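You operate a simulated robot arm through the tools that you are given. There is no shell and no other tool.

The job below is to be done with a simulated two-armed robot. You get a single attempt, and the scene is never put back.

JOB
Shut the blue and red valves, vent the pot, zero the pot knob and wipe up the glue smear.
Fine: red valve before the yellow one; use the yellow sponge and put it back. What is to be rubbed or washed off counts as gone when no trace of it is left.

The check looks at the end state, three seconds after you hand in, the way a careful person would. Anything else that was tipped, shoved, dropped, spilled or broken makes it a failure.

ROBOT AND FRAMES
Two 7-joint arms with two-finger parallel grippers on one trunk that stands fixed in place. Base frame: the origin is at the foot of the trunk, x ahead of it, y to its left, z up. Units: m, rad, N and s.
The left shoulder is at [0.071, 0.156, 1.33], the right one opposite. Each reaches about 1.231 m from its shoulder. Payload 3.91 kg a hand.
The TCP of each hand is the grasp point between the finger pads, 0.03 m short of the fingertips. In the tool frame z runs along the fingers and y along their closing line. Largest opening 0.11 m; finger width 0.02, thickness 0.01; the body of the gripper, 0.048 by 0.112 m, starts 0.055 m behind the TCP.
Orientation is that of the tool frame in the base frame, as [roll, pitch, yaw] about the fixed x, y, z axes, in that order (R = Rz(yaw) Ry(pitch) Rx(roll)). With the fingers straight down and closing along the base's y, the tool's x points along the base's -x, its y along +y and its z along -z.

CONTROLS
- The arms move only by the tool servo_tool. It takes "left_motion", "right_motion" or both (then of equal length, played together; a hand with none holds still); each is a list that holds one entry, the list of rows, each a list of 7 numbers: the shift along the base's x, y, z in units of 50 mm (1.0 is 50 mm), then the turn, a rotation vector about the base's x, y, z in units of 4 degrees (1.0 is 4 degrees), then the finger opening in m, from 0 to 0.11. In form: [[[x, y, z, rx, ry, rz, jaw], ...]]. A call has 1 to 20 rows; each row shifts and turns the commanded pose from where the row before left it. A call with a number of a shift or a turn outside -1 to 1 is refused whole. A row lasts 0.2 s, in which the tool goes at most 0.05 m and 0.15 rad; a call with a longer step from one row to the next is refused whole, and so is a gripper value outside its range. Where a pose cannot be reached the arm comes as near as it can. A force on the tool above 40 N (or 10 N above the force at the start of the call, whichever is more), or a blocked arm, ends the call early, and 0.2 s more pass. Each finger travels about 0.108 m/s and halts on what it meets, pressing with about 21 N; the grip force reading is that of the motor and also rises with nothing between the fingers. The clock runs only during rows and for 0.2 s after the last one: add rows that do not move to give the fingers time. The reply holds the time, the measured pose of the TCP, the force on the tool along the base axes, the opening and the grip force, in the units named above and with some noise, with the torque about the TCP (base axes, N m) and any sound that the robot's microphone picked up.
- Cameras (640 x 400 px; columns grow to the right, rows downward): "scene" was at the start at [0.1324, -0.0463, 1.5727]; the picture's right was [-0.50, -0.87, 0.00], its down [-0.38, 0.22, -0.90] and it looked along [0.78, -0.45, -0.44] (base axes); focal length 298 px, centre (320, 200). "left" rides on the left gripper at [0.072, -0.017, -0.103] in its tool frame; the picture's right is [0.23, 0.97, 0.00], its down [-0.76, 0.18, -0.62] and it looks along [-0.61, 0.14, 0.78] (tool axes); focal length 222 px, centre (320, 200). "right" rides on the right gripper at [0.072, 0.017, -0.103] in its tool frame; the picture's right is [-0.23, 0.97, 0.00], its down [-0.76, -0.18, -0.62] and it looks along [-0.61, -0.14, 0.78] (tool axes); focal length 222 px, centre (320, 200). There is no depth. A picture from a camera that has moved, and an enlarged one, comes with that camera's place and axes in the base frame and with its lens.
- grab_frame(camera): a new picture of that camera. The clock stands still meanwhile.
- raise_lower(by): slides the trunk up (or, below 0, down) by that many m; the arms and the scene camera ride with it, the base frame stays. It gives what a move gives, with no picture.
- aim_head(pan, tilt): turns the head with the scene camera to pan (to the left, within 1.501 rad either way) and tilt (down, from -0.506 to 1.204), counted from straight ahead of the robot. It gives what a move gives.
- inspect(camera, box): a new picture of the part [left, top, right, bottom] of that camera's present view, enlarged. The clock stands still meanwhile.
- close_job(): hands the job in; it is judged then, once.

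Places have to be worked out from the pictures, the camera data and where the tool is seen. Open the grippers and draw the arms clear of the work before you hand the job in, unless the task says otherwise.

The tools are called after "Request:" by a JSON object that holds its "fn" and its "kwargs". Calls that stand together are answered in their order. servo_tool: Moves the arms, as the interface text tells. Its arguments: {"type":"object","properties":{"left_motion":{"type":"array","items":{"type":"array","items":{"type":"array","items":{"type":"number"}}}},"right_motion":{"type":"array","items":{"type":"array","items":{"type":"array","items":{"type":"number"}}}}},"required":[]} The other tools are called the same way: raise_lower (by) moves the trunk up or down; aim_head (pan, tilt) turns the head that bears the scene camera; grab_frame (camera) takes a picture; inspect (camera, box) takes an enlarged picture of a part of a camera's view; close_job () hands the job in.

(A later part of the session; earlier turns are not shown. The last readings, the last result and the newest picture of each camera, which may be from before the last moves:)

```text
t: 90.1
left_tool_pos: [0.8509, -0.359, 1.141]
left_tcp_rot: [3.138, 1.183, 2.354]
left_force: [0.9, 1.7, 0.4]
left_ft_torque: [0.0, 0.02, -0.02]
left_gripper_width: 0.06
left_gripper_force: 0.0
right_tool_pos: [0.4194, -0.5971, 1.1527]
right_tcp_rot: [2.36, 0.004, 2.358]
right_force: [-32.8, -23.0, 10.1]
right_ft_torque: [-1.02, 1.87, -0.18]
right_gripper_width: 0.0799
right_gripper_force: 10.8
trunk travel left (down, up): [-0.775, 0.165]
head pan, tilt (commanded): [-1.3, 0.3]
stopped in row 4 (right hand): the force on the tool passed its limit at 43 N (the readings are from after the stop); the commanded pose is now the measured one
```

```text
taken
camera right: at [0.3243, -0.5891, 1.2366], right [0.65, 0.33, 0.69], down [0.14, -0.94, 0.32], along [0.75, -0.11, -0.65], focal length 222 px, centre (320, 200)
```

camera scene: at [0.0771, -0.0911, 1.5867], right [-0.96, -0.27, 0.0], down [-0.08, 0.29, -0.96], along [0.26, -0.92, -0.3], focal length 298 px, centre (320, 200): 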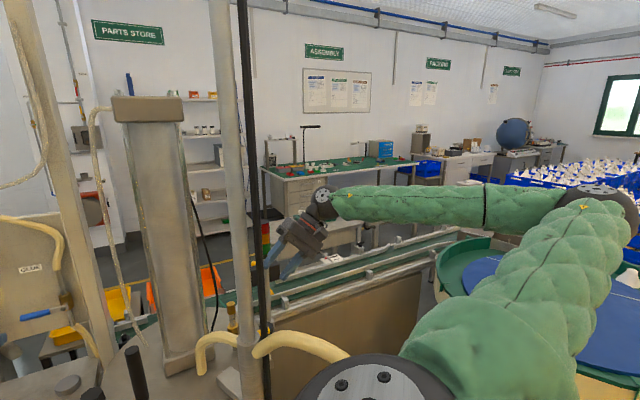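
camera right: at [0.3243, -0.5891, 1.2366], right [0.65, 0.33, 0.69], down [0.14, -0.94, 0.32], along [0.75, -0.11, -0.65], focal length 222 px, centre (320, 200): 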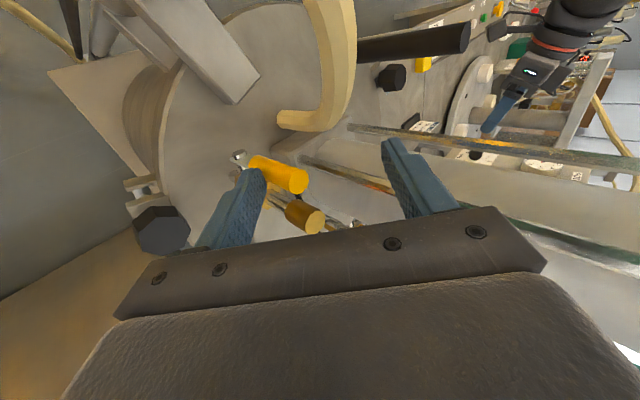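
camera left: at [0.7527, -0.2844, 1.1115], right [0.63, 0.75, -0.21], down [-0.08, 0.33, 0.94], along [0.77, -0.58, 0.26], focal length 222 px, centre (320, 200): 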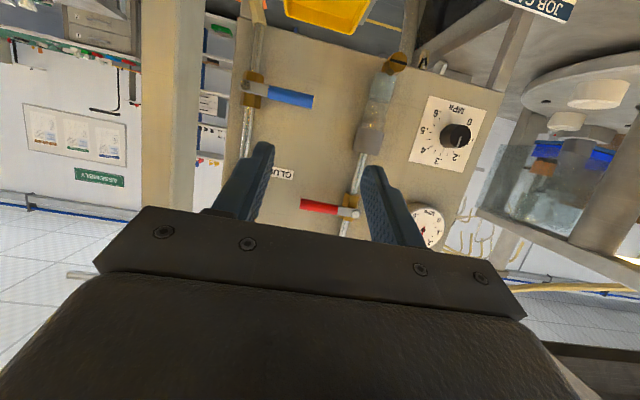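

The lever hit its stop upright, in line with the pipe, so the vent is open. I ease off and back the right hand out along its finger line.

Request:
{"fn": "servo_tool", "kwargs": {"right_motion": [[[-0.1, -0.1, 0, 0, 0, 0, 0.075], [-0.2, -0.2, 0.28, 0, 0, 0, 0.075], [-0.2, -0.2, 0.28, 0, 0, 0, 0.075], [-0.2, -0.2, 0.28, 0, 0, 0, 0.075], [-0.2, -0.2, 0.28, 0, 0, 0, 0.075], [-0.2, -0.2, 0.28, 0, 0, 0, 0.075], [-0.2, -0.2, 0.28, 0, 0, 0, 0.075]]]}}

Request:
{"fn": "grab_frame", "kwargs": {"camera": "right"}}

Request:
{"fn": "grab_frame", "kwargs": {"camera": "left"}}

Request:
{"fn": "aim_head", "kwargs": {"pan": -0.8, "tilt": 0.5}}

Request:
{"fn": "grab_frame", "kwargs": {"camera": "scene"}}

```text
t: 91.7
left_tool_pos: [0.8526, -0.3574, 1.1399]
left_tcp_rot: [-3.14, 1.182, 2.36]
left_force: [-0.2, 0.3, 0.7]
left_ft_torque: [0.0, -0.03, 0.02]
left_gripper_width: 0.0601
left_gripper_force: 0.0
right_tool_pos: [0.3574, -0.658, 1.235]
right_tcp_rot: [2.358, 0.004, 2.359]
right_force: [0.2, 0.2, 1.1]
right_ft_torque: [0.01, 0.01, 0.01]
right_gripper_width: 0.075
right_gripper_force: 0.0
trunk travel left (down, up): [-0.775, 0.165]
head pan, tilt (commanded): [-1.3, 0.3]
```

```text
taken
camera right: at [0.2627, -0.6514, 1.3206], right [0.65, 0.33, 0.69], down [0.14, -0.94, 0.32], along [0.75, -0.11, -0.65], focal length 222 px, centre (320, 200)
```

right: 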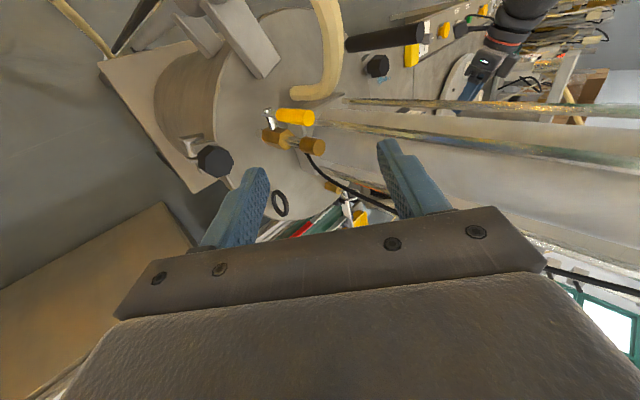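

```text
taken
camera left: at [0.753, -0.2823, 1.1116], right [0.63, 0.75, -0.21], down [-0.08, 0.33, 0.94], along [0.78, -0.57, 0.26], focal length 222 px, centre (320, 200)
```

left: 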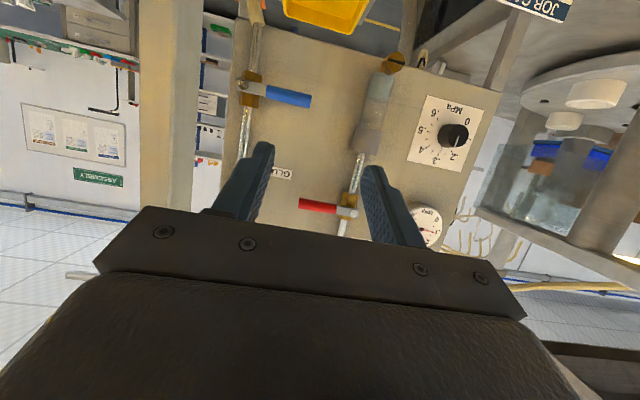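

```text
t: 92.6
left_tool_pos: [0.8519, -0.3585, 1.1405]
left_tcp_rot: [-3.14, 1.182, 2.361]
left_force: [0.9, 0.3, -0.1]
left_ft_torque: [-0.01, 0.0, -0.01]
left_gripper_width: 0.06
left_gripper_force: 0.0
right_tool_pos: [0.3586, -0.6595, 1.2354]
right_tcp_rot: [2.359, 0.002, 2.359]
right_force: [0.0, -0.4, -0.5]
right_ft_torque: [-0.01, 0.0, 0.01]
right_gripper_width: 0.0751
right_gripper_force: 0.0
trunk travel left (down, up): [-0.775, 0.165]
head pan, tilt (commanded): [-0.799, 0.499]
```

```text
taken
camera scene: at [0.116, -0.0659, 1.5682], right [-0.72, -0.7, 0.0], down [-0.33, 0.34, -0.88], along [0.61, -0.63, -0.48], focal length 298 px, centre (320, 200)
```

scene: 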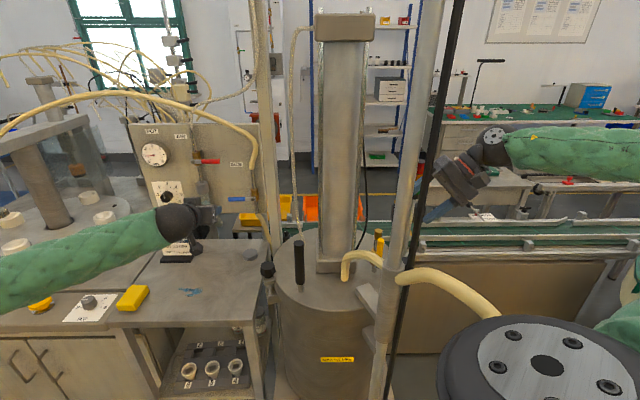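

The vent lever stands upright next to its pipe. I check the pot gauge and the valve closely.

Request:
{"fn": "inspect", "kwargs": {"camera": "scene", "box": [120, 110, 260, 220]}}

Request:
{"fn": "inspect", "kwargs": {"camera": "scene", "box": [330, 200, 430, 290]}}

Request:
{"fn": "inspect", "kwargs": {"camera": "right", "box": [230, 80, 350, 170]}}

```text
3.64 times, centred on (190, 165) of scene
camera zoom: at [0.116, -0.0659, 1.5682], right [-0.72, -0.7, 0.0], down [-0.33, 0.34, -0.88], along [0.61, -0.63, -0.48], focal length 1083 px, centre (793, 327)
```

zoom: 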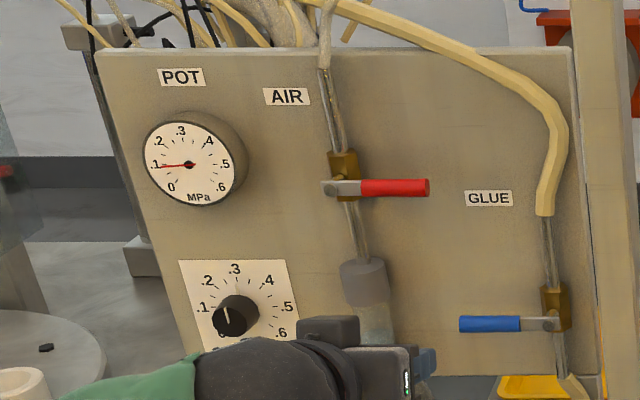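

```text
4.44 times, centred on (380, 245) of scene
camera zoom: at [0.116, -0.0659, 1.5682], right [-0.72, -0.7, 0.0], down [-0.33, 0.34, -0.88], along [0.61, -0.63, -0.48], focal length 1324 px, centre (53, 0)
```

zoom: 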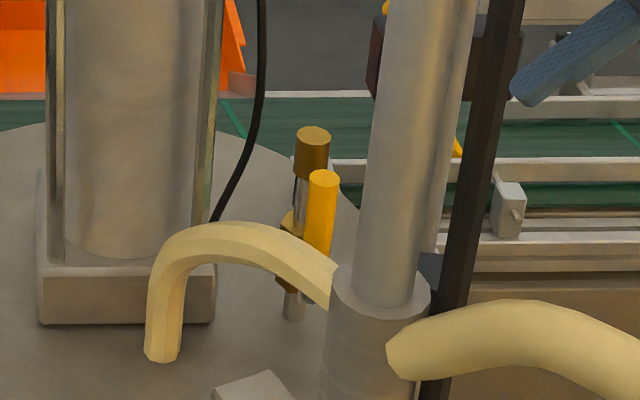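

```text
4.44 times, centred on (290, 125) of right
camera zoom: at [0.2633, -0.6517, 1.32], right [0.65, 0.33, 0.69], down [0.14, -0.94, 0.32], along [0.75, -0.11, -0.65], focal length 987 px, centre (453, 533)
```

zoom: 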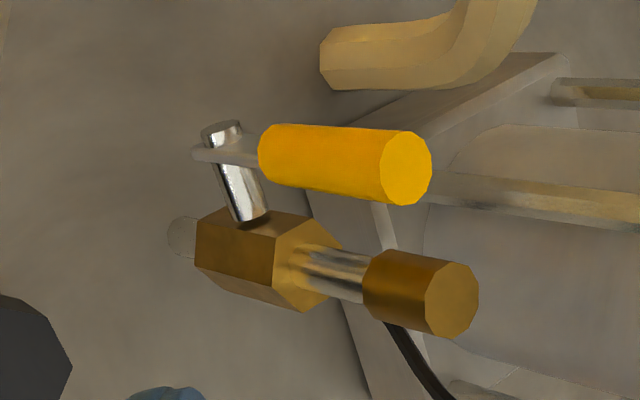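

The gauge has already dropped to 0.1, so the pot is venting. I park the right hand higher and further out.

Request:
{"fn": "servo_tool", "kwargs": {"right_motion": [[[-0.25, -0.2, 0.4, 0, 0, 0, 0.06], [-0.25, -0.2, 0.4, 0, 0, 0, 0.06], [-0.25, -0.2, 0.4, 0, 0, 0, 0.06], [-0.25, -0.2, 0.4, 0, 0, 0, 0.06], [-0.25, -0.2, 0.4, 0, 0, 0, 0.06], [-0.25, -0.2, 0.4, 0, 0, 0, 0.06], [-0.25, -0.2, 0.4, 0, 0, 0, 0.06]]]}}

Request:
{"fn": "aim_head", "kwargs": {"pan": -1.1, "tilt": 0.5}}

Request:
{"fn": "grab_frame", "kwargs": {"camera": "scene"}}

```text
t: 94.2
left_tool_pos: [0.8529, -0.3584, 1.1386]
left_tcp_rot: [-3.14, 1.181, 2.358]
left_force: [0.1, -0.4, 0.1]
left_ft_torque: [-0.03, 0.01, 0.0]
left_gripper_width: 0.0598
left_gripper_force: 0.1
right_tool_pos: [0.2704, -0.7304, 1.3757]
right_tcp_rot: [2.36, 0.002, 2.359]
right_force: [-0.3, -0.2, 0.2]
right_ft_torque: [0.03, -0.02, 0.0]
right_gripper_width: 0.06
right_gripper_force: 0.1
trunk travel left (down, up): [-0.775, 0.165]
head pan, tilt (commanded): [-0.799, 0.499]
```

```text
t: 95.0
left_tool_pos: [0.8537, -0.3585, 1.1387]
left_tcp_rot: [-3.14, 1.181, 2.359]
left_force: [0.5, -0.1, -0.5]
left_ft_torque: [0.01, 0.0, -0.02]
left_gripper_width: 0.0601
left_gripper_force: 0.0
right_tool_pos: [0.2705, -0.7282, 1.3746]
right_tcp_rot: [2.36, 0.002, 2.36]
right_force: [0.3, -0.8, -0.2]
right_ft_torque: [0.0, -0.01, -0.01]
right_gripper_width: 0.0601
right_gripper_force: 0.0
trunk travel left (down, up): [-0.775, 0.165]
head pan, tilt (commanded): [-1.1, 0.499]
```

```text
taken
camera scene: at [0.0941, -0.0816, 1.5682], right [-0.89, -0.45, 0.0], down [-0.22, 0.43, -0.88], along [0.4, -0.78, -0.48], focal length 298 px, centre (320, 200)
```

scene: 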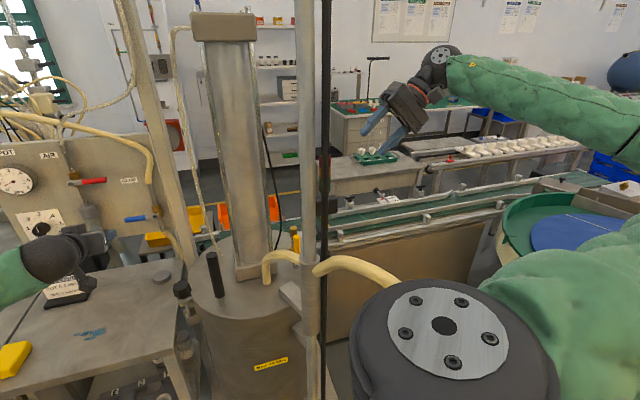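

Before lowering the trunk for the left arm's reach I need to know where the loose hose runs under the right upper arm, so I look steeply down to the right.

Request:
{"fn": "aim_head", "kwargs": {"pan": -1.2, "tilt": 1.1}}

Request:
{"fn": "grab_frame", "kwargs": {"camera": "scene"}}

Request:
{"fn": "aim_head", "kwargs": {"pan": -0.7, "tilt": 1.1}}

Request:
{"fn": "grab_frame", "kwargs": {"camera": "scene"}}

Request:
{"fn": "grab_frame", "kwargs": {"camera": "right"}}

```text
t: 96.0
left_tool_pos: [0.8532, -0.3583, 1.1389]
left_tcp_rot: [-3.139, 1.182, 2.359]
left_force: [0.4, 0.1, 0.6]
left_ft_torque: [0.02, 0.01, -0.01]
left_gripper_width: 0.0603
left_gripper_force: 0.0
right_tool_pos: [0.2712, -0.7286, 1.3757]
right_tcp_rot: [2.36, 0.002, 2.359]
right_force: [0.0, 0.4, -0.4]
right_ft_torque: [0.01, -0.01, 0.01]
right_gripper_width: 0.0598
right_gripper_force: 0.1
trunk travel left (down, up): [-0.775, 0.165]
head pan, tilt (commanded): [-1.201, 1.1]
```

```text
taken
camera scene: at [0.0755, -0.0595, 1.5206], right [-0.93, -0.36, 0.0], down [-0.32, 0.83, -0.45], along [0.16, -0.42, -0.89], focal length 298 px, centre (320, 200)
```

scene: 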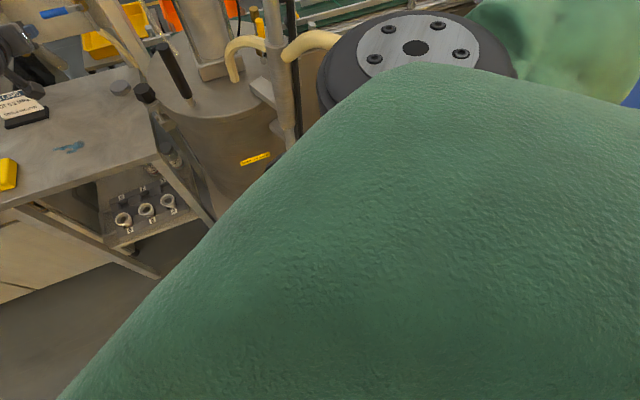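

```text
t: 97.0
left_tool_pos: [0.8532, -0.3594, 1.1391]
left_tcp_rot: [-3.14, 1.183, 2.36]
left_force: [0.5, -1.1, -0.5]
left_ft_torque: [-0.02, 0.0, 0.0]
left_gripper_width: 0.0598
left_gripper_force: 0.2
right_tool_pos: [0.2713, -0.7301, 1.3744]
right_tcp_rot: [2.36, 0.001, 2.361]
right_force: [-0.1, -0.2, -1.3]
right_ft_torque: [0.0, 0.0, 0.04]
right_gripper_width: 0.0599
right_gripper_force: 0.2
trunk travel left (down, up): [-0.775, 0.165]
head pan, tilt (commanded): [-0.7, 1.1]
```

```text
taken
camera scene: at [0.1008, -0.0413, 1.5205], right [-0.64, -0.76, 0.0], down [-0.68, 0.57, -0.45], along [0.35, -0.29, -0.89], focal length 298 px, centre (320, 200)
```

scene: 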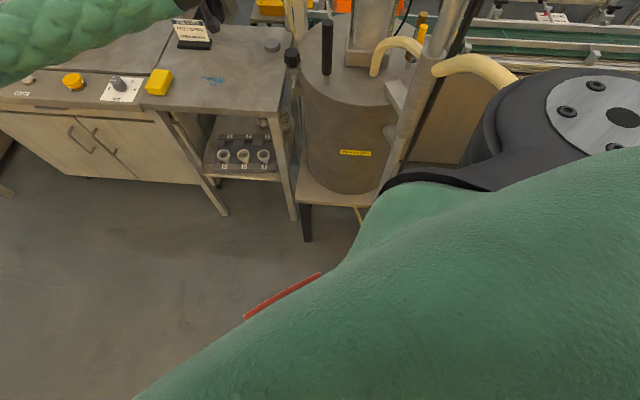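

```text
taken
camera right: at [0.1753, -0.7224, 1.4605], right [0.65, 0.33, 0.69], down [0.14, -0.94, 0.32], along [0.75, -0.11, -0.65], focal length 222 px, centre (320, 200)
```

right: 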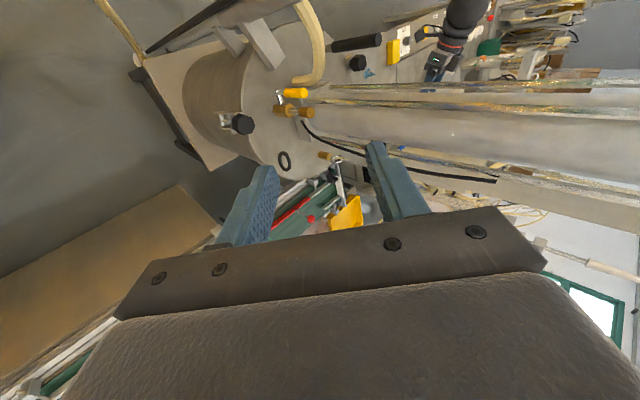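

The hose loops right under the right shoulder, so I won't lower the trunk; the left arm can still just reach the knob. I zoom on the knob with the left camera to fix its position.

Request:
{"fn": "inspect", "kwargs": {"camera": "left", "box": [390, 70, 500, 180]}}

Request:
{"fn": "aim_head", "kwargs": {"pan": -0.45, "tilt": 0.45}}

Request:
{"fn": "inspect", "kwargs": {"camera": "scene", "box": [230, 150, 330, 230]}}

```text
3.64 times, centred on (445, 125) of left
camera zoom: at [0.7533, -0.2828, 1.1111], right [0.63, 0.75, -0.21], down [-0.08, 0.33, 0.94], along [0.78, -0.57, 0.26], focal length 808 px, centre (-134, 473)
```

zoom: 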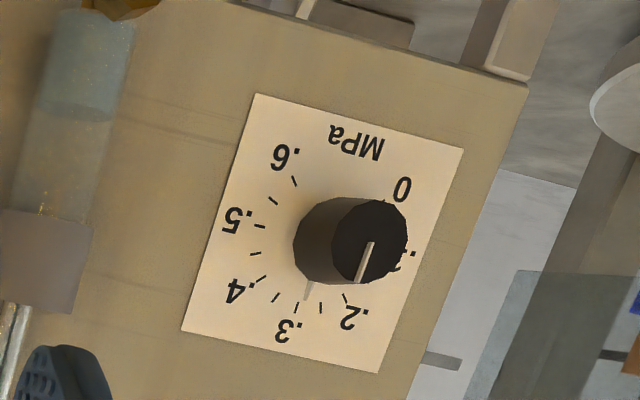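

```text
t: 98.0
left_tool_pos: [0.8523, -0.3592, 1.1384]
left_tcp_rot: [-3.138, 1.182, 2.36]
left_force: [0.0, 0.1, 0.4]
left_ft_torque: [-0.03, 0.04, -0.03]
left_gripper_width: 0.0599
left_gripper_force: 0.1
right_tool_pos: [0.2689, -0.73, 1.3748]
right_tcp_rot: [2.359, 0.003, 2.36]
right_force: [0.2, 0.4, 0.5]
right_ft_torque: [-0.02, 0.01, 0.02]
right_gripper_width: 0.0602
right_gripper_force: 0.0
trunk travel left (down, up): [-0.775, 0.165]
head pan, tilt (commanded): [-0.45, 0.45]
```

```text
5.00 times, centred on (280, 190) of scene
camera zoom: at [0.1353, -0.0407, 1.5726], right [-0.44, -0.9, 0.0], down [-0.39, 0.19, -0.9], along [0.81, -0.39, -0.44], focal length 1490 px, centre (520, 250)
```

zoom: 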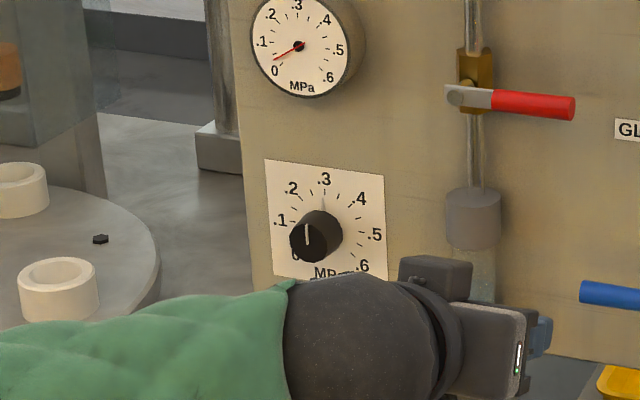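

The dial centre comes out at (1.180,−0.373,1.067) from both cameras, numerals 45° apart with 0 at −135° from .3, and the gauge is already near zero. I move the left hand in front of the knob at 0.13 m, levelling the fingers to the knob axis.

Request:
{"fn": "servo_tool", "kwargs": {"left_motion": [[[0.4716, 0.1562, -0.1428, -0.657, -0.657, 0, 0.06], [0.4716, 0.1562, -0.1428, -0.657, -0.657, 0, 0.06], [0.4716, 0.1562, -0.1428, -0.657, -0.657, 0, 0.06], [0.4716, 0.1562, -0.1428, -0.657, -0.657, 0, 0.06], [0.4716, 0.1562, -0.1428, -0.657, -0.657, 0, 0.06], [0.4716, 0.1562, -0.1428, -0.657, -0.657, 0, 0.06], [0.4716, 0.1562, -0.1428, 0, 0, 0, 0.06], [0.4716, 0.1562, -0.1428, 0, 0, 0, 0.06], [0.4716, 0.1562, -0.1428, 0, 0, 0, 0.06], [0.4716, 0.1562, -0.1428, 0, 0, 0, 0.06]]]}}

Request:
{"fn": "grab_frame", "kwargs": {"camera": "left"}}

Request:
{"fn": "grab_frame", "kwargs": {"camera": "scene"}}

```text
t: 100.2
left_tool_pos: [1.0896, -0.2803, 1.067]
left_tcp_rot: [-2.142, 1.569, -2.928]
left_force: [-0.5, 0.3, 0.8]
left_ft_torque: [-0.02, 0.02, 0.0]
left_gripper_width: 0.0598
left_gripper_force: 0.0
right_tool_pos: [0.27, -0.7291, 1.3753]
right_tcp_rot: [2.359, 0.002, 2.361]
right_force: [0.1, 0.7, -0.4]
right_ft_torque: [0.02, -0.01, -0.01]
right_gripper_width: 0.0602
right_gripper_force: 0.1
trunk travel left (down, up): [-0.775, 0.165]
head pan, tilt (commanded): [-0.45, 0.45]
```

```text
taken
camera left: at [1.0036, -0.219, 0.9951], right [0.69, 0.69, -0.23], down [-0.31, 0.57, 0.76], along [0.65, -0.45, 0.61], focal length 222 px, centre (320, 200)
```

left: 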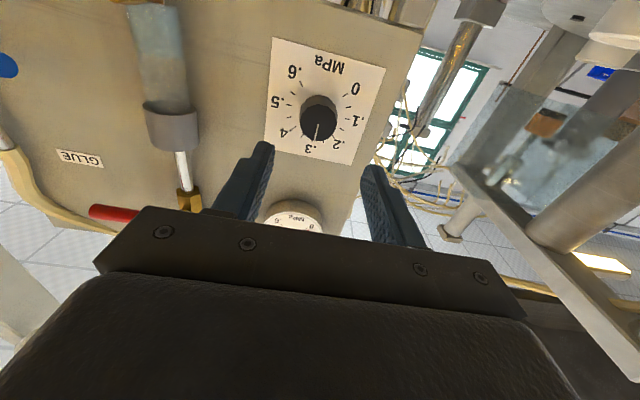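

```text
taken
camera scene: at [0.1355, -0.0409, 1.5726], right [-0.44, -0.9, 0.0], down [-0.39, 0.19, -0.9], along [0.81, -0.39, -0.44], focal length 298 px, centre (320, 200)
```

scene: 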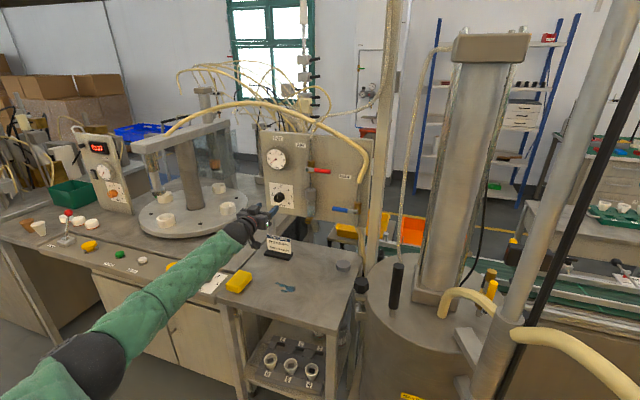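

The arm reaches here without trouble and the knob is straight ahead. I zoom to check centring.

Request:
{"fn": "inspect", "kwargs": {"camera": "left", "box": [250, 30, 400, 190]}}

```text
2.50 times, centred on (325, 110) of left
camera zoom: at [1.0036, -0.219, 0.9951], right [0.69, 0.69, -0.23], down [-0.31, 0.57, 0.76], along [0.65, -0.45, 0.61], focal length 555 px, centre (308, 425)
```

zoom: 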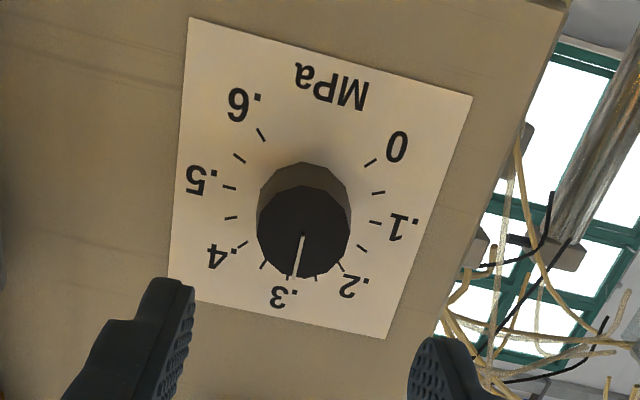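

Centring is within 3 mm (knob axis at h≈−0.569, z≈1.064). Since it has to turn 135° counter‑clockwise, I first pre-roll the hand about −68° the other way, in two stages.

Request:
{"fn": "servo_tool", "kwargs": {"left_motion": [[[-0.04, -0.04, -0.06, 0.707, -0.707, 0, 0.06], [0, 0, 0, 0.707, -0.707, 0, 0.06], [0, 0, 0, 0.707, -0.707, 0, 0.06], [0, 0, 0, 0.707, -0.707, 0, 0.06], [0, 0, 0, 0.707, -0.707, 0, 0.06], [0, 0, 0, 0.707, -0.707, 0, 0.06], [0, 0, 0, 0.707, -0.707, 0, 0.06], [0, 0, 0, 0.707, -0.707, 0, 0.06]]]}}

Request:
{"fn": "servo_tool", "kwargs": {"left_motion": [[[0, 0, 0, 0.707, -0.707, 0, 0.06], [0, 0, 0, 0.707, -0.707, 0, 0.06], [0, 0, 0, 0.707, -0.707, 0, 0.06], [0, 0, 0, 0.707, -0.707, 0, 0.06], [0, 0, 0, 0.707, -0.707, 0, 0.06], [0, 0, 0, 0.707, -0.707, 0, 0.06], [0, 0, 0, 0.707, -0.707, 0, 0.06], [0, 0, 0, 0.707, -0.707, 0, 0.06], [0, 0, 0, 0.707, -0.707, 0, 0.06]]]}}

Request:
{"fn": "grab_frame", "kwargs": {"camera": "left"}}

```text
t: 102.0
left_tool_pos: [1.0876, -0.2822, 1.0639]
left_tcp_rot: [1.574, 1.014, 0.787]
left_force: [0.8, -1.2, 0.0]
left_ft_torque: [-0.02, 0.0, -0.01]
left_gripper_width: 0.0601
left_gripper_force: 0.0
right_tool_pos: [0.2699, -0.7297, 1.3749]
right_tcp_rot: [2.359, 0.002, 2.36]
right_force: [-0.2, -0.3, -0.3]
right_ft_torque: [-0.01, 0.0, -0.01]
right_gripper_width: 0.0599
right_gripper_force: 0.0
trunk travel left (down, up): [-0.775, 0.165]
head pan, tilt (commanded): [-0.45, 0.45]
```

```text
t: 104.0
left_tool_pos: [1.1388, -0.2644, 1.0955]
left_tcp_rot: [1.596, 0.745, 0.787]
left_force: [-0.2, 0.7, 0.3]
left_ft_torque: [-0.04, -0.02, 0.01]
left_gripper_width: 0.06
left_gripper_force: 0.1
left hand out of reach, approached as far as the arm can: row 1, 2, 3, 4, 5, 6, 7, 8, 9
right_tool_pos: [0.2714, -0.7302, 1.374]
right_tcp_rot: [2.359, 0.002, 2.36]
right_force: [-0.1, -0.3, 0.3]
right_ft_torque: [0.03, 0.0, -0.02]
right_gripper_width: 0.0598
right_gripper_force: 0.1
trunk travel left (down, up): [-0.775, 0.165]
head pan, tilt (commanded): [-0.45, 0.45]
```

```text
taken
camera left: at [1.0956, -0.1586, 1.035], right [0.6, 0.57, 0.56], down [-0.74, 0.13, 0.66], along [0.3, -0.81, 0.5], focal length 222 px, centre (320, 200)
```

left: 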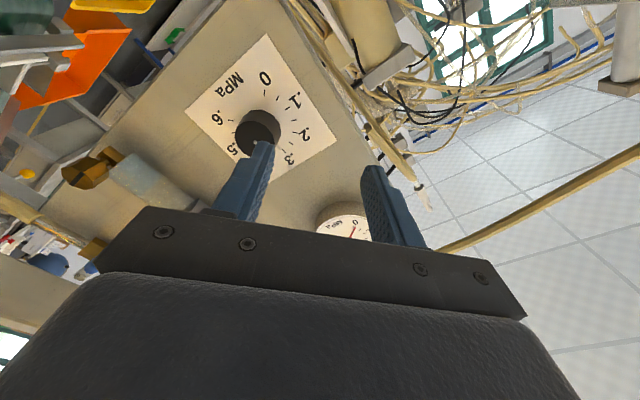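

The roll limit on that side is about −33°, and the hand drifted. I roll back to about −30° and return to the standoff point.

Request:
{"fn": "servo_tool", "kwargs": {"left_motion": [[[-0.1, 0.1, 0, -0.707, 0.707, 0, 0.06], [-0.256, -0.089, -0.158, -0.707, 0.707, 0, 0.06], [-0.256, -0.089, -0.158, -0.707, 0.707, 0, 0.06], [-0.256, -0.089, -0.158, -0.707, 0.707, 0, 0.06], [-0.156, -0.189, -0.158, -0.707, 0.707, 0, 0.06]]]}}

Request:
{"fn": "servo_tool", "kwargs": {"left_motion": [[[0, 0, 0, -0.707, 0.707, 0, 0.06], [0, 0, 0, -0.707, 0.707, 0, 0.06], [0, 0, 0, -0.707, 0.707, 0, 0.06], [0, 0, 0, -0.707, 0.707, 0, 0.06], [0, 0, 0, -0.707, 0.707, 0, 0.06], [0, 0, 0, -0.707, 0.707, 0, 0.06], [0, 0, 0, -0.707, 0.707, 0, 0.06], [0, 0, 0, -0.707, 0.707, 0, 0.06], [0, 0, 0, -0.707, 0.707, 0, 0.06], [0, 0, 0, -0.707, 0.707, 0, 0.06], [0, 0, 0, -0.707, 0.707, 0, 0.06], [0, 0, 0, -0.707, 0.707, 0, 0.06]]]}}

```text
t: 105.2
left_tool_pos: [1.0894, -0.2818, 1.0626]
left_tcp_rot: [1.596, 1.094, 0.79]
left_force: [-0.7, -0.4, -0.7]
left_ft_torque: [0.01, 0.01, 0.0]
left_gripper_width: 0.0599
left_gripper_force: 0.0
right_tool_pos: [0.2706, -0.7298, 1.3761]
right_tcp_rot: [2.359, 0.004, 2.359]
right_force: [-0.1, 0.2, 0.0]
right_ft_torque: [0.02, 0.01, -0.02]
right_gripper_width: 0.0597
right_gripper_force: 0.1
trunk travel left (down, up): [-0.775, 0.165]
head pan, tilt (commanded): [-0.45, 0.45]
```

```text
t: 107.8
left_tool_pos: [1.0876, -0.2811, 1.0624]
left_tcp_rot: [-1.549, 1.211, -2.36]
left_force: [0.2, 0.2, -0.3]
left_ft_torque: [0.02, 0.01, -0.02]
left_gripper_width: 0.0602
left_gripper_force: 0.0
right_tool_pos: [0.2697, -0.7299, 1.3754]
right_tcp_rot: [2.36, 0.001, 2.358]
right_force: [1.3, 0.0, 0.1]
right_ft_torque: [0.03, -0.02, 0.02]
right_gripper_width: 0.0598
right_gripper_force: 0.0
trunk travel left (down, up): [-0.775, 0.165]
head pan, tilt (commanded): [-0.45, 0.45]
```

No drift on the positive side so far (+20°). I continue testing toward +105° in free space.

Request:
{"fn": "servo_tool", "kwargs": {"left_motion": [[[0, 0, 0, -0.707, 0.707, 0, 0.06], [0, 0, 0, -0.707, 0.707, 0, 0.06], [0, 0, 0, -0.707, 0.707, 0, 0.06], [0, 0, 0, -0.707, 0.707, 0, 0.06], [0, 0, 0, -0.707, 0.707, 0, 0.06], [0, 0, 0, -0.707, 0.707, 0, 0.06], [0, 0, 0, -0.707, 0.707, 0, 0.06], [0, 0, 0, -0.707, 0.707, 0, 0.06], [0, 0, 0, -0.707, 0.707, 0, 0.06], [0, 0, 0, -0.707, 0.707, 0, 0.06]]]}}

Request:
{"fn": "servo_tool", "kwargs": {"left_motion": [[[0, 0, 0, -0.707, 0.707, 0, 0.06], [0, 0, 0, -0.707, 0.707, 0, 0.06], [0, 0, 0, -0.707, 0.707, 0, 0.06], [0, 0, 0, -0.707, 0.707, 0, 0.06], [0, 0, 0, -0.707, 0.707, 0, 0.06], [0, 0, 0, -0.707, 0.707, 0, 0.06], [0, 0, 0, -0.707, 0.707, 0, 0.06], [0, 0, 0, -0.707, 0.707, 0, 0.06], [0, 0, 0, -0.707, 0.707, 0, 0.06], [0, 0, 0, -0.707, 0.707, 0, 0.06]]]}}

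Request:
{"fn": "grab_frame", "kwargs": {"camera": "left"}}

```text
t: 110.0
left_tool_pos: [1.0886, -0.2809, 1.0632]
left_tcp_rot: [-1.548, 0.512, -2.358]
left_force: [-0.3, 0.5, 0.0]
left_ft_torque: [0.0, 0.03, 0.04]
left_gripper_width: 0.0597
left_gripper_force: 0.0
right_tool_pos: [0.2705, -0.7288, 1.3767]
right_tcp_rot: [2.36, 0.001, 2.36]
right_force: [0.2, -0.1, -0.6]
right_ft_torque: [0.0, 0.02, 0.01]
right_gripper_width: 0.06
right_gripper_force: 0.0
trunk travel left (down, up): [-0.775, 0.165]
head pan, tilt (commanded): [-0.45, 0.45]
```

```text
t: 112.2
left_tool_pos: [1.0876, -0.2816, 1.063]
left_tcp_rot: [-1.548, -0.186, -2.359]
left_force: [-0.6, 0.6, -0.4]
left_ft_torque: [-0.02, 0.01, 0.0]
left_gripper_width: 0.0602
left_gripper_force: 0.1
right_tool_pos: [0.271, -0.7292, 1.3756]
right_tcp_rot: [2.36, 0.002, 2.359]
right_force: [0.4, -0.5, 0.4]
right_ft_torque: [-0.01, 0.0, -0.01]
right_gripper_width: 0.0598
right_gripper_force: 0.0
trunk travel left (down, up): [-0.775, 0.165]
head pan, tilt (commanded): [-0.45, 0.45]
```

```text
taken
camera left: at [0.9654, -0.2559, 1.0907], right [-0.27, -0.3, -0.91], down [0.07, 0.94, -0.33], along [0.96, -0.15, -0.23], focal length 222 px, centre (320, 200)
```

left: 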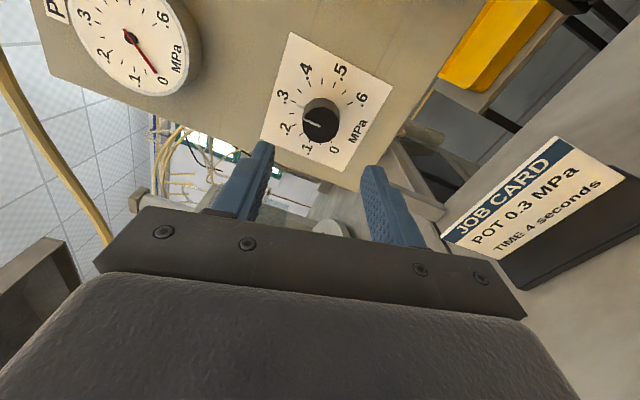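

The positive side is free to +100° (and the pot gauge reads 0 now). I test up to ~+137°, so I can use the range 0→135° well away from the limit.

Request:
{"fn": "servo_tool", "kwargs": {"left_motion": [[[0, 0, 0, -0.707, 0.707, 0, 0.06], [0, 0, 0, -0.707, 0.707, 0, 0.06], [0, 0, 0, -0.707, 0.707, 0, 0.06], [0, 0, 0, -0.707, 0.707, 0, 0.06], [0, 0, 0, -0.707, 0.707, 0, 0.06], [0, 0, 0, -0.707, 0.707, 0, 0.06], [0, 0, 0, -0.707, 0.707, 0, 0.06], [0, 0, 0, -0.707, 0.707, 0, 0.06], [0, 0, 0, -0.707, 0.707, 0, 0.06]]]}}

Request:
{"fn": "grab_frame", "kwargs": {"camera": "left"}}

```text
t: 114.2
left_tool_pos: [1.0891, -0.2815, 1.0639]
left_tcp_rot: [-1.549, -0.817, -2.356]
left_force: [0.0, 0.4, 0.1]
left_ft_torque: [0.01, 0.0, -0.02]
left_gripper_width: 0.0597
left_gripper_force: 0.0
right_tool_pos: [0.2704, -0.7281, 1.3761]
right_tcp_rot: [2.36, 0.001, 2.36]
right_force: [0.1, 0.6, -0.1]
right_ft_torque: [0.01, 0.0, 0.0]
right_gripper_width: 0.0599
right_gripper_force: 0.0
trunk travel left (down, up): [-0.775, 0.165]
head pan, tilt (commanded): [-0.45, 0.45]
```

```text
taken
camera left: at [0.986, -0.235, 1.1255], right [-0.6, -0.63, -0.5], down [-0.17, 0.71, -0.69], along [0.79, -0.33, -0.53], focal length 222 px, centre (320, 200)
```

left: 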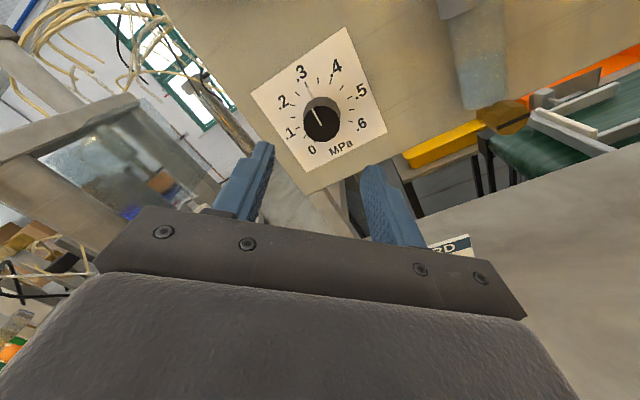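

All the way to +137° is free. I correct a 1° axis error here and take a zoomed look to re-centre on the knob from this side.

Request:
{"fn": "servo_tool", "kwargs": {"left_motion": [[[0, 0, 0, 0.152, 0.152, -0.223, 0.06]]]}}

Request:
{"fn": "inspect", "kwargs": {"camera": "left", "box": [240, 20, 400, 200]}}

```text
t: 114.6
left_tool_pos: [1.0871, -0.2811, 1.063]
left_tcp_rot: [-1.569, -0.815, -2.357]
left_force: [0.6, 0.5, -0.4]
left_ft_torque: [0.03, 0.01, 0.03]
left_gripper_width: 0.0599
left_gripper_force: 0.1
right_tool_pos: [0.2699, -0.7284, 1.3758]
right_tcp_rot: [2.361, 0.001, 2.36]
right_force: [-0.4, 0.1, 0.1]
right_ft_torque: [-0.04, 0.03, 0.04]
right_gripper_width: 0.0603
right_gripper_force: 0.0
trunk travel left (down, up): [-0.775, 0.165]
head pan, tilt (commanded): [-0.45, 0.45]
```

```text
2.22 times, centred on (320, 110) of left
camera zoom: at [0.9873, -0.2341, 1.1269], right [-0.61, -0.61, -0.5], down [-0.16, 0.72, -0.68], along [0.77, -0.33, -0.54], focal length 494 px, centre (320, 400)
```

zoom: 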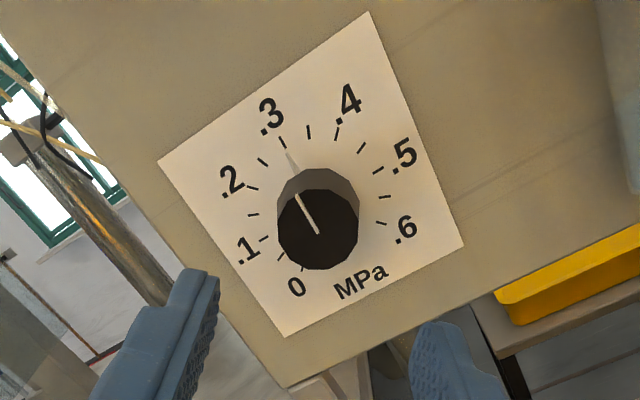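

Averaging both rolls, the knob axis is at h≈−0.5685, z≈1.065; the hand is within 2 mm. I test the reach by moving in at this end-roll with the jaw open around the knob.

Request:
{"fn": "servo_tool", "kwargs": {"left_motion": [[[-0.02, -0.02, 0.04, 0, 0, 0, 0.06], [0.29, -0.29, 0, 0, 0, 0, 0.06], [0.29, -0.29, 0, 0, 0, 0, 0.06], [0.29, -0.29, 0, 0, 0, 0, 0.06], [0.29, -0.29, 0, 0, 0, 0, 0.06]]]}}

Request:
{"fn": "grab_frame", "kwargs": {"camera": "left"}}

```text
t: 115.8
left_tool_pos: [1.1159, -0.3131, 1.0648]
left_tcp_rot: [-1.569, -0.813, -2.356]
left_force: [-0.3, 0.0, 0.7]
left_ft_torque: [-0.02, 0.0, -0.02]
left_gripper_width: 0.0601
left_gripper_force: 0.0
left hand out of reach, approached as far as the arm can: row 4, 5
right_tool_pos: [0.2697, -0.7292, 1.3753]
right_tcp_rot: [2.359, 0.001, 2.361]
right_force: [-0.5, 0.1, -0.7]
right_ft_torque: [0.01, 0.0, -0.03]
right_gripper_width: 0.0598
right_gripper_force: 0.0
trunk travel left (down, up): [-0.775, 0.165]
head pan, tilt (commanded): [-0.45, 0.45]
```

```text
taken
camera left: at [1.015, -0.2647, 1.1292], right [-0.61, -0.61, -0.5], down [-0.16, 0.72, -0.68], along [0.78, -0.33, -0.54], focal length 222 px, centre (320, 200)
```

left: 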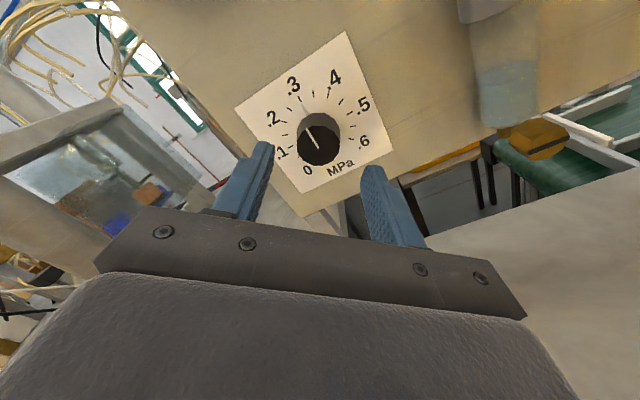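

The straight approach runs out of reach at 8.8 cm off the panel, so the shoulder must come down by ~0.2 m. First I back the left hand off and up, and raise the right hand by 0.15 m to keep its clearances.

Request:
{"fn": "servo_tool", "kwargs": {"left_motion": [[[-0.3, 0.3, 0.1, 0, 0, 0, 0.06], [-0.3, 0.3, 0.2, 0, 0, 0, 0.06], [-0.3, 0.3, 0.4, 0, 0, 0, 0.06], [-0.3, 0.3, 0.5, 0, 0, 0, 0.06], [-0.3, 0.3, 0.6, 0, 0, 0, 0.06], [-0.3, 0.3, 0.6, 0, 0, 0, 0.06], [0, 0, 0.6, 0, 0, 0, 0.06], [0, 0, 0.6, 0, 0, 0, 0.06]]], "right_motion": [[[0, 0, 0.375, 0, 0, 0, 0.06], [0, 0, 0.375, 0, 0, 0, 0.06], [0, 0, 0.375, 0, 0, 0, 0.06], [0, 0, 0.375, 0, 0, 0, 0.06], [0, 0, 0.375, 0, 0, 0, 0.06], [0, 0, 0.375, 0, 0, 0, 0.06], [0, 0, 0.375, 0, 0, 0, 0.06], [0, 0, 0.375, 0, 0, 0, 0.06]]]}}

Request:
{"fn": "aim_head", "kwargs": {"pan": -1.3, "tilt": 0.6}}

Request:
{"fn": "grab_frame", "kwargs": {"camera": "scene"}}

```text
t: 117.6
left_tool_pos: [1.0231, -0.2212, 1.2448]
left_tcp_rot: [-1.569, -0.815, -2.357]
left_force: [0.5, 0.0, 0.5]
left_ft_torque: [0.0, -0.01, -0.01]
left_gripper_width: 0.0601
left_gripper_force: 0.1
right_tool_pos: [0.2701, -0.7296, 1.5259]
right_tcp_rot: [2.36, 0.0, 2.36]
right_force: [-0.1, -0.6, 0.4]
right_ft_torque: [0.01, 0.01, 0.02]
right_gripper_width: 0.0601
right_gripper_force: 0.0
trunk travel left (down, up): [-0.775, 0.165]
head pan, tilt (commanded): [-0.45, 0.45]
```

```text
t: 118.8
left_tool_pos: [1.0238, -0.22, 1.2449]
left_tcp_rot: [-1.568, -0.815, -2.356]
left_force: [0.7, -0.6, 0.0]
left_ft_torque: [0.0, -0.01, 0.0]
left_gripper_width: 0.06
left_gripper_force: 0.1
right_tool_pos: [0.2717, -0.7282, 1.5259]
right_tcp_rot: [2.36, 0.003, 2.358]
right_force: [-0.5, -0.7, -0.3]
right_ft_torque: [-0.01, 0.01, 0.01]
right_gripper_width: 0.0598
right_gripper_force: 0.1
trunk travel left (down, up): [-0.775, 0.165]
head pan, tilt (commanded): [-1.3, 0.6]
```

```text
taken
camera scene: at [0.0763, -0.0857, 1.5592], right [-0.96, -0.27, 0.0], down [-0.15, 0.54, -0.82], along [0.22, -0.79, -0.57], focal length 298 px, centre (320, 200)
```

scene: 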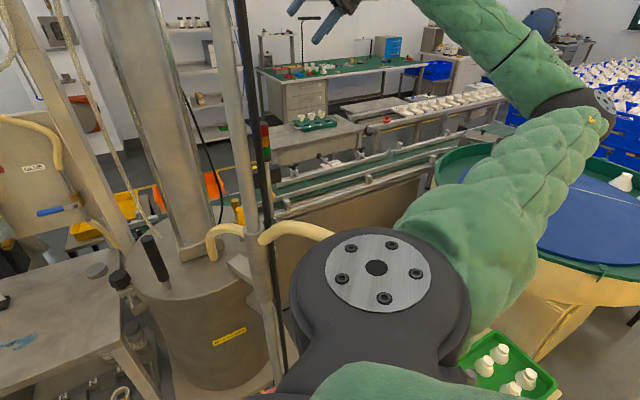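

The right upper arm passes near the hose loop, so I un-tilt the right hand (raising its elbow) before lowering the trunk only moderately.

Request:
{"fn": "servo_tool", "kwargs": {"right_motion": [[[0, 0, 0, -0.66, 0.66, 0, 0.06], [0, 0, 0, -0.66, 0.66, 0, 0.06], [0, 0, 0, -0.66, 0.66, 0, 0.06], [0, 0, 0, -0.66, 0.66, 0, 0.06], [0, 0, 0, -0.66, 0.66, 0, 0.06], [0, 0, 0, -0.66, 0.66, 0, 0.06], [0, 0, 0, -0.66, 0.66, 0, 0.06], [0, 0, 0, -0.66, 0.66, 0, 0.06], [0, 0, 0, -0.66, 0.66, 0, 0.06], [0, 0, 0, -0.66, 0.66, 0, 0.06], [0, 0, 0, -0.66, 0.66, 0, 0.06], [0, 0, 0, -0.66, 0.66, 0, 0.06]]]}}

Request:
{"fn": "grab_frame", "kwargs": {"camera": "scene"}}

```text
t: 121.3
left_tool_pos: [1.0244, -0.2203, 1.2449]
left_tcp_rot: [-1.569, -0.815, -2.356]
left_force: [-0.2, 0.9, -0.1]
left_ft_torque: [0.01, 0.04, -0.02]
left_gripper_width: 0.0598
left_gripper_force: 0.1
right_tool_pos: [0.2706, -0.7287, 1.5262]
right_tcp_rot: [-3.139, 0.0, 2.358]
right_force: [0.0, -0.3, -0.4]
right_ft_torque: [-0.05, 0.01, -0.01]
right_gripper_width: 0.0601
right_gripper_force: 0.1
trunk travel left (down, up): [-0.775, 0.165]
head pan, tilt (commanded): [-1.3, 0.6]
```

```text
taken
camera scene: at [0.0766, -0.0849, 1.5591], right [-0.96, -0.27, 0.0], down [-0.15, 0.54, -0.83], along [0.22, -0.8, -0.56], focal length 298 px, centre (320, 200)
```

scene: 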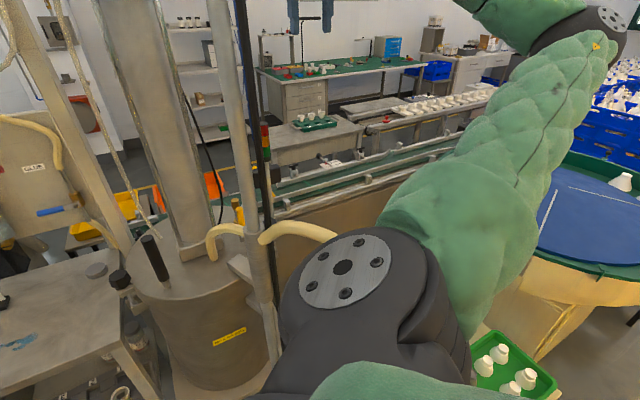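

The elbow is higher now. I lower the trunk in two steps of 6 cm, checking the view of the hose between.

Request:
{"fn": "raise_lower", "kwargs": {"by": -0.06}}

Request:
{"fn": "grab_frame", "kwargs": {"camera": "scene"}}

```text
t: 122.3
left_tool_pos: [1.0238, -0.2205, 1.1863]
left_tcp_rot: [-1.569, -0.815, -2.358]
left_force: [0.2, 0.8, 0.1]
left_ft_torque: [-0.02, -0.02, 0.0]
left_gripper_width: 0.0601
left_gripper_force: 0.1
right_tool_pos: [0.2707, -0.7282, 1.4668]
right_tcp_rot: [-3.14, 0.001, 2.36]
right_force: [0.0, -0.2, 1.0]
right_ft_torque: [0.0, 0.0, 0.02]
right_gripper_width: 0.06
right_gripper_force: 0.0
trunk travel left (down, up): [-0.715, 0.225]
head pan, tilt (commanded): [-1.3, 0.6]
```

```text
taken
camera scene: at [0.0762, -0.0854, 1.4993], right [-0.96, -0.27, 0.0], down [-0.15, 0.54, -0.82], along [0.22, -0.8, -0.57], focal length 298 px, centre (320, 200)
```

scene: 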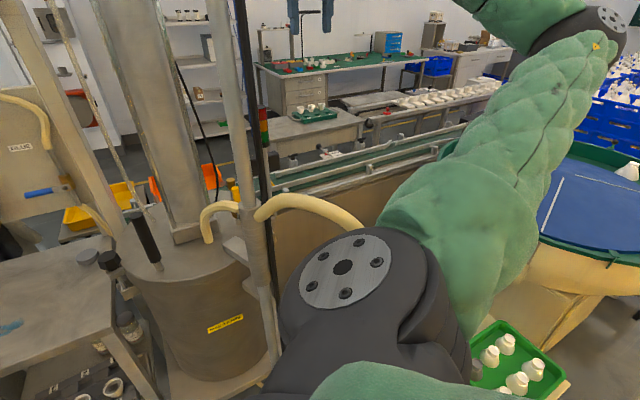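

The hose still looks clear of the arm by my estimate (~9 cm). I lower another 6 cm and stop there.

Request:
{"fn": "raise_lower", "kwargs": {"by": -0.06}}

Request:
{"fn": "grab_frame", "kwargs": {"camera": "scene"}}

Request:
{"fn": "grab_frame", "kwargs": {"camera": "right"}}

Request:
{"fn": "aim_head", "kwargs": {"pan": -0.45, "tilt": 0.45}}

Request:
{"fn": "grab_frame", "kwargs": {"camera": "scene"}}

```text
t: 123.3
left_tool_pos: [1.0251, -0.221, 1.1267]
left_tcp_rot: [-1.568, -0.815, -2.358]
left_force: [1.1, -0.4, 0.4]
left_ft_torque: [0.05, 0.01, -0.01]
left_gripper_width: 0.06
left_gripper_force: 0.0
right_tool_pos: [0.2696, -0.7283, 1.4061]
right_tcp_rot: [3.14, 0.001, 2.361]
right_force: [-0.9, -0.1, -0.9]
right_ft_torque: [0.02, 0.0, 0.02]
right_gripper_width: 0.0598
right_gripper_force: 0.0
trunk travel left (down, up): [-0.655, 0.285]
head pan, tilt (commanded): [-1.3, 0.6]
```

```text
taken
camera scene: at [0.0761, -0.0855, 1.4393], right [-0.96, -0.27, 0.0], down [-0.15, 0.54, -0.82], along [0.22, -0.8, -0.57], focal length 298 px, centre (320, 200)
```

scene: 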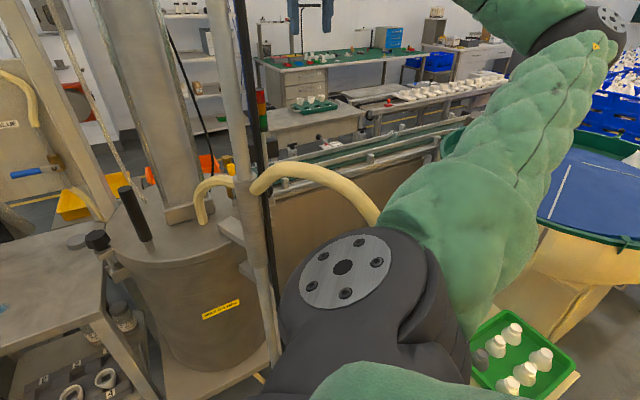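

```text
taken
camera right: at [0.23, -0.6667, 1.5094], right [0.85, 0.53, 0.0], down [0.42, -0.66, 0.62], along [0.33, -0.53, -0.78], focal length 222 px, centre (320, 200)
```

right: 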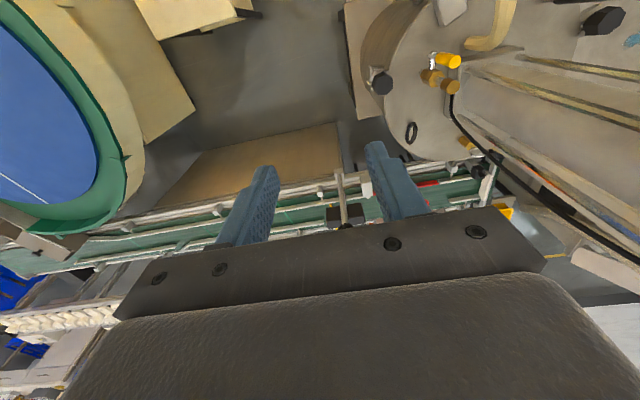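

```text
t: 124.5
left_tool_pos: [1.0246, -0.2198, 1.1244]
left_tcp_rot: [-1.569, -0.816, -2.356]
left_force: [-0.1, 0.5, -0.1]
left_ft_torque: [0.02, -0.02, -0.01]
left_gripper_width: 0.0598
left_gripper_force: 0.1
right_tool_pos: [0.2707, -0.7292, 1.406]
right_tcp_rot: [3.141, 0.0, 2.361]
right_force: [-0.1, -0.6, -0.5]
right_ft_torque: [-0.01, 0.02, -0.07]
right_gripper_width: 0.0603
right_gripper_force: 0.2
trunk travel left (down, up): [-0.655, 0.285]
head pan, tilt (commanded): [-0.45, 0.45]
```

```text
taken
camera scene: at [0.1354, -0.0406, 1.4527], right [-0.44, -0.9, 0.0], down [-0.39, 0.19, -0.9], along [0.81, -0.39, -0.44], focal length 298 px, centre (320, 200)
```

scene: 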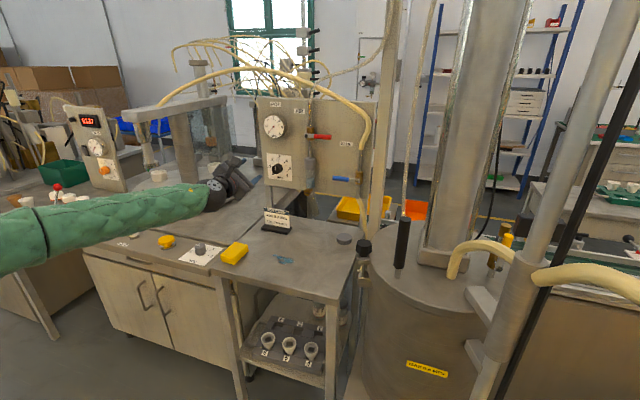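

The hose is still free. Now I roll the left hand back to about 0° (136° back) in two calls, lowering it to the knob's height at the standoff distance.

Request:
{"fn": "servo_tool", "kwargs": {"left_motion": [[[0, 0, 0, 0.707, -0.707, 0, 0.06], [0, 0, 0, 0.707, -0.707, 0, 0.06], [0, 0, 0, 0.707, -0.707, 0, 0.06], [0, 0, 0, 0.707, -0.707, 0, 0.06], [0, 0, 0, 0.707, -0.707, 0, 0.06], [0, 0, 0, 0.707, -0.707, 0, 0.06], [0, 0, 0, 0.707, -0.707, 0, 0.06], [0, 0, 0, 0.707, -0.707, 0, 0.06], [0, 0, 0, 0.707, -0.707, 0, 0.06], [0, 0, 0, 0.707, -0.707, 0, 0.06], [0, 0, 0, 0.707, -0.707, 0, 0.06], [0, 0, 0, 0.707, -0.707, 0, 0.06], [0, 0, 0, 0.707, -0.707, 0, 0.06], [0, 0, 0, 0.707, -0.707, 0, 0.06], [0, 0, 0, 0.707, -0.707, 0, 0.06], [0, 0, 0, 0.707, -0.707, 0, 0.06], [0, 0, 0, 0.707, -0.707, 0, 0.06]]]}}

Request:
{"fn": "servo_tool", "kwargs": {"left_motion": [[[0.09, -0.09, -0.07, 0.707, -0.707, 0, 0.05], [0.09, -0.09, -0.07, 0.707, -0.707, 0, 0.05], [0.09, -0.09, -0.07, 0.707, -0.707, 0, 0.05], [0.09, -0.09, -0.07, 0.707, -0.707, 0, 0.05], [0.09, -0.09, -0.07, 0.707, -0.707, 0, 0.05], [0.09, -0.09, -0.07, 0.707, -0.707, 0, 0.05], [0.09, -0.09, -0.07, 0.707, -0.707, 0, 0.05], [0.09, -0.09, -0.07, 0.707, -0.707, 0, 0.05], [0.09, -0.09, -0.07, 0.707, -0.707, 0, 0.05], [0.09, -0.09, -0.07, 0.707, -0.707, 0, 0.05], [0.09, -0.09, -0.07, 0.707, -0.707, 0, 0.05], [0.09, -0.09, -0.07, 0.707, -0.707, 0, 0.05], [0.09, -0.09, -0.07, 0.707, -0.707, 0, 0.05], [0.09, -0.09, -0.07, 0.707, -0.707, 0, 0.05], [0.09, -0.09, -0.07, 0.707, -0.707, 0, 0.05], [0, 0, -0.07, 0.707, -0.707, 0, 0.05], [0, 0, -0.07, 0.707, -0.707, 0, 0.05]]]}}

Request:
{"fn": "grab_frame", "kwargs": {"camera": "left"}}

```text
t: 128.1
left_tool_pos: [1.0247, -0.2208, 1.1253]
left_tcp_rot: [-1.567, 0.375, -2.356]
left_force: [0.3, -0.7, 0.7]
left_ft_torque: [-0.02, 0.02, 0.02]
left_gripper_width: 0.0601
left_gripper_force: 0.1
right_tool_pos: [0.2707, -0.7285, 1.4044]
right_tcp_rot: [-3.141, -0.001, 2.359]
right_force: [-0.5, -0.5, -0.5]
right_ft_torque: [-0.01, 0.04, -0.02]
right_gripper_width: 0.0602
right_gripper_force: 0.1
trunk travel left (down, up): [-0.655, 0.285]
head pan, tilt (commanded): [-0.45, 0.45]
```

```text
t: 131.7
left_tool_pos: [1.0925, -0.2888, 1.0664]
left_tcp_rot: [-1.669, 1.563, -2.455]
left_force: [-1.1, -0.1, 0.4]
left_ft_torque: [0.02, 0.0, -0.01]
left_gripper_width: 0.0499
left_gripper_force: 0.1
right_tool_pos: [0.2707, -0.7308, 1.4047]
right_tcp_rot: [3.142, -0.003, 2.359]
right_force: [0.0, -0.4, 1.2]
right_ft_torque: [0.03, -0.04, 0.02]
right_gripper_width: 0.06
right_gripper_force: 0.0
trunk travel left (down, up): [-0.655, 0.285]
head pan, tilt (commanded): [-0.45, 0.45]
```

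```text
taken
camera left: at [1.0057, -0.2276, 0.9937], right [0.69, 0.69, -0.24], down [-0.31, 0.57, 0.76], along [0.66, -0.45, 0.61], focal length 222 px, centre (320, 200)
```

left: 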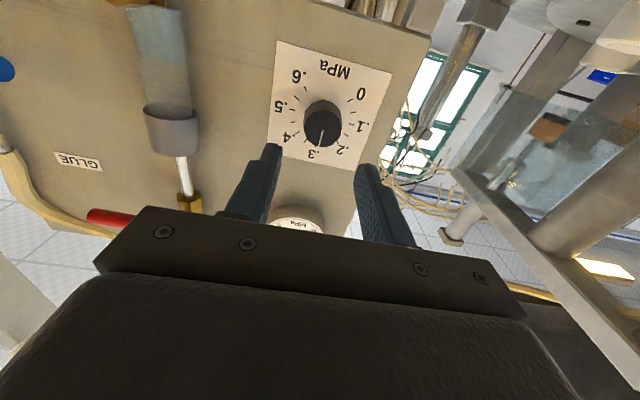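

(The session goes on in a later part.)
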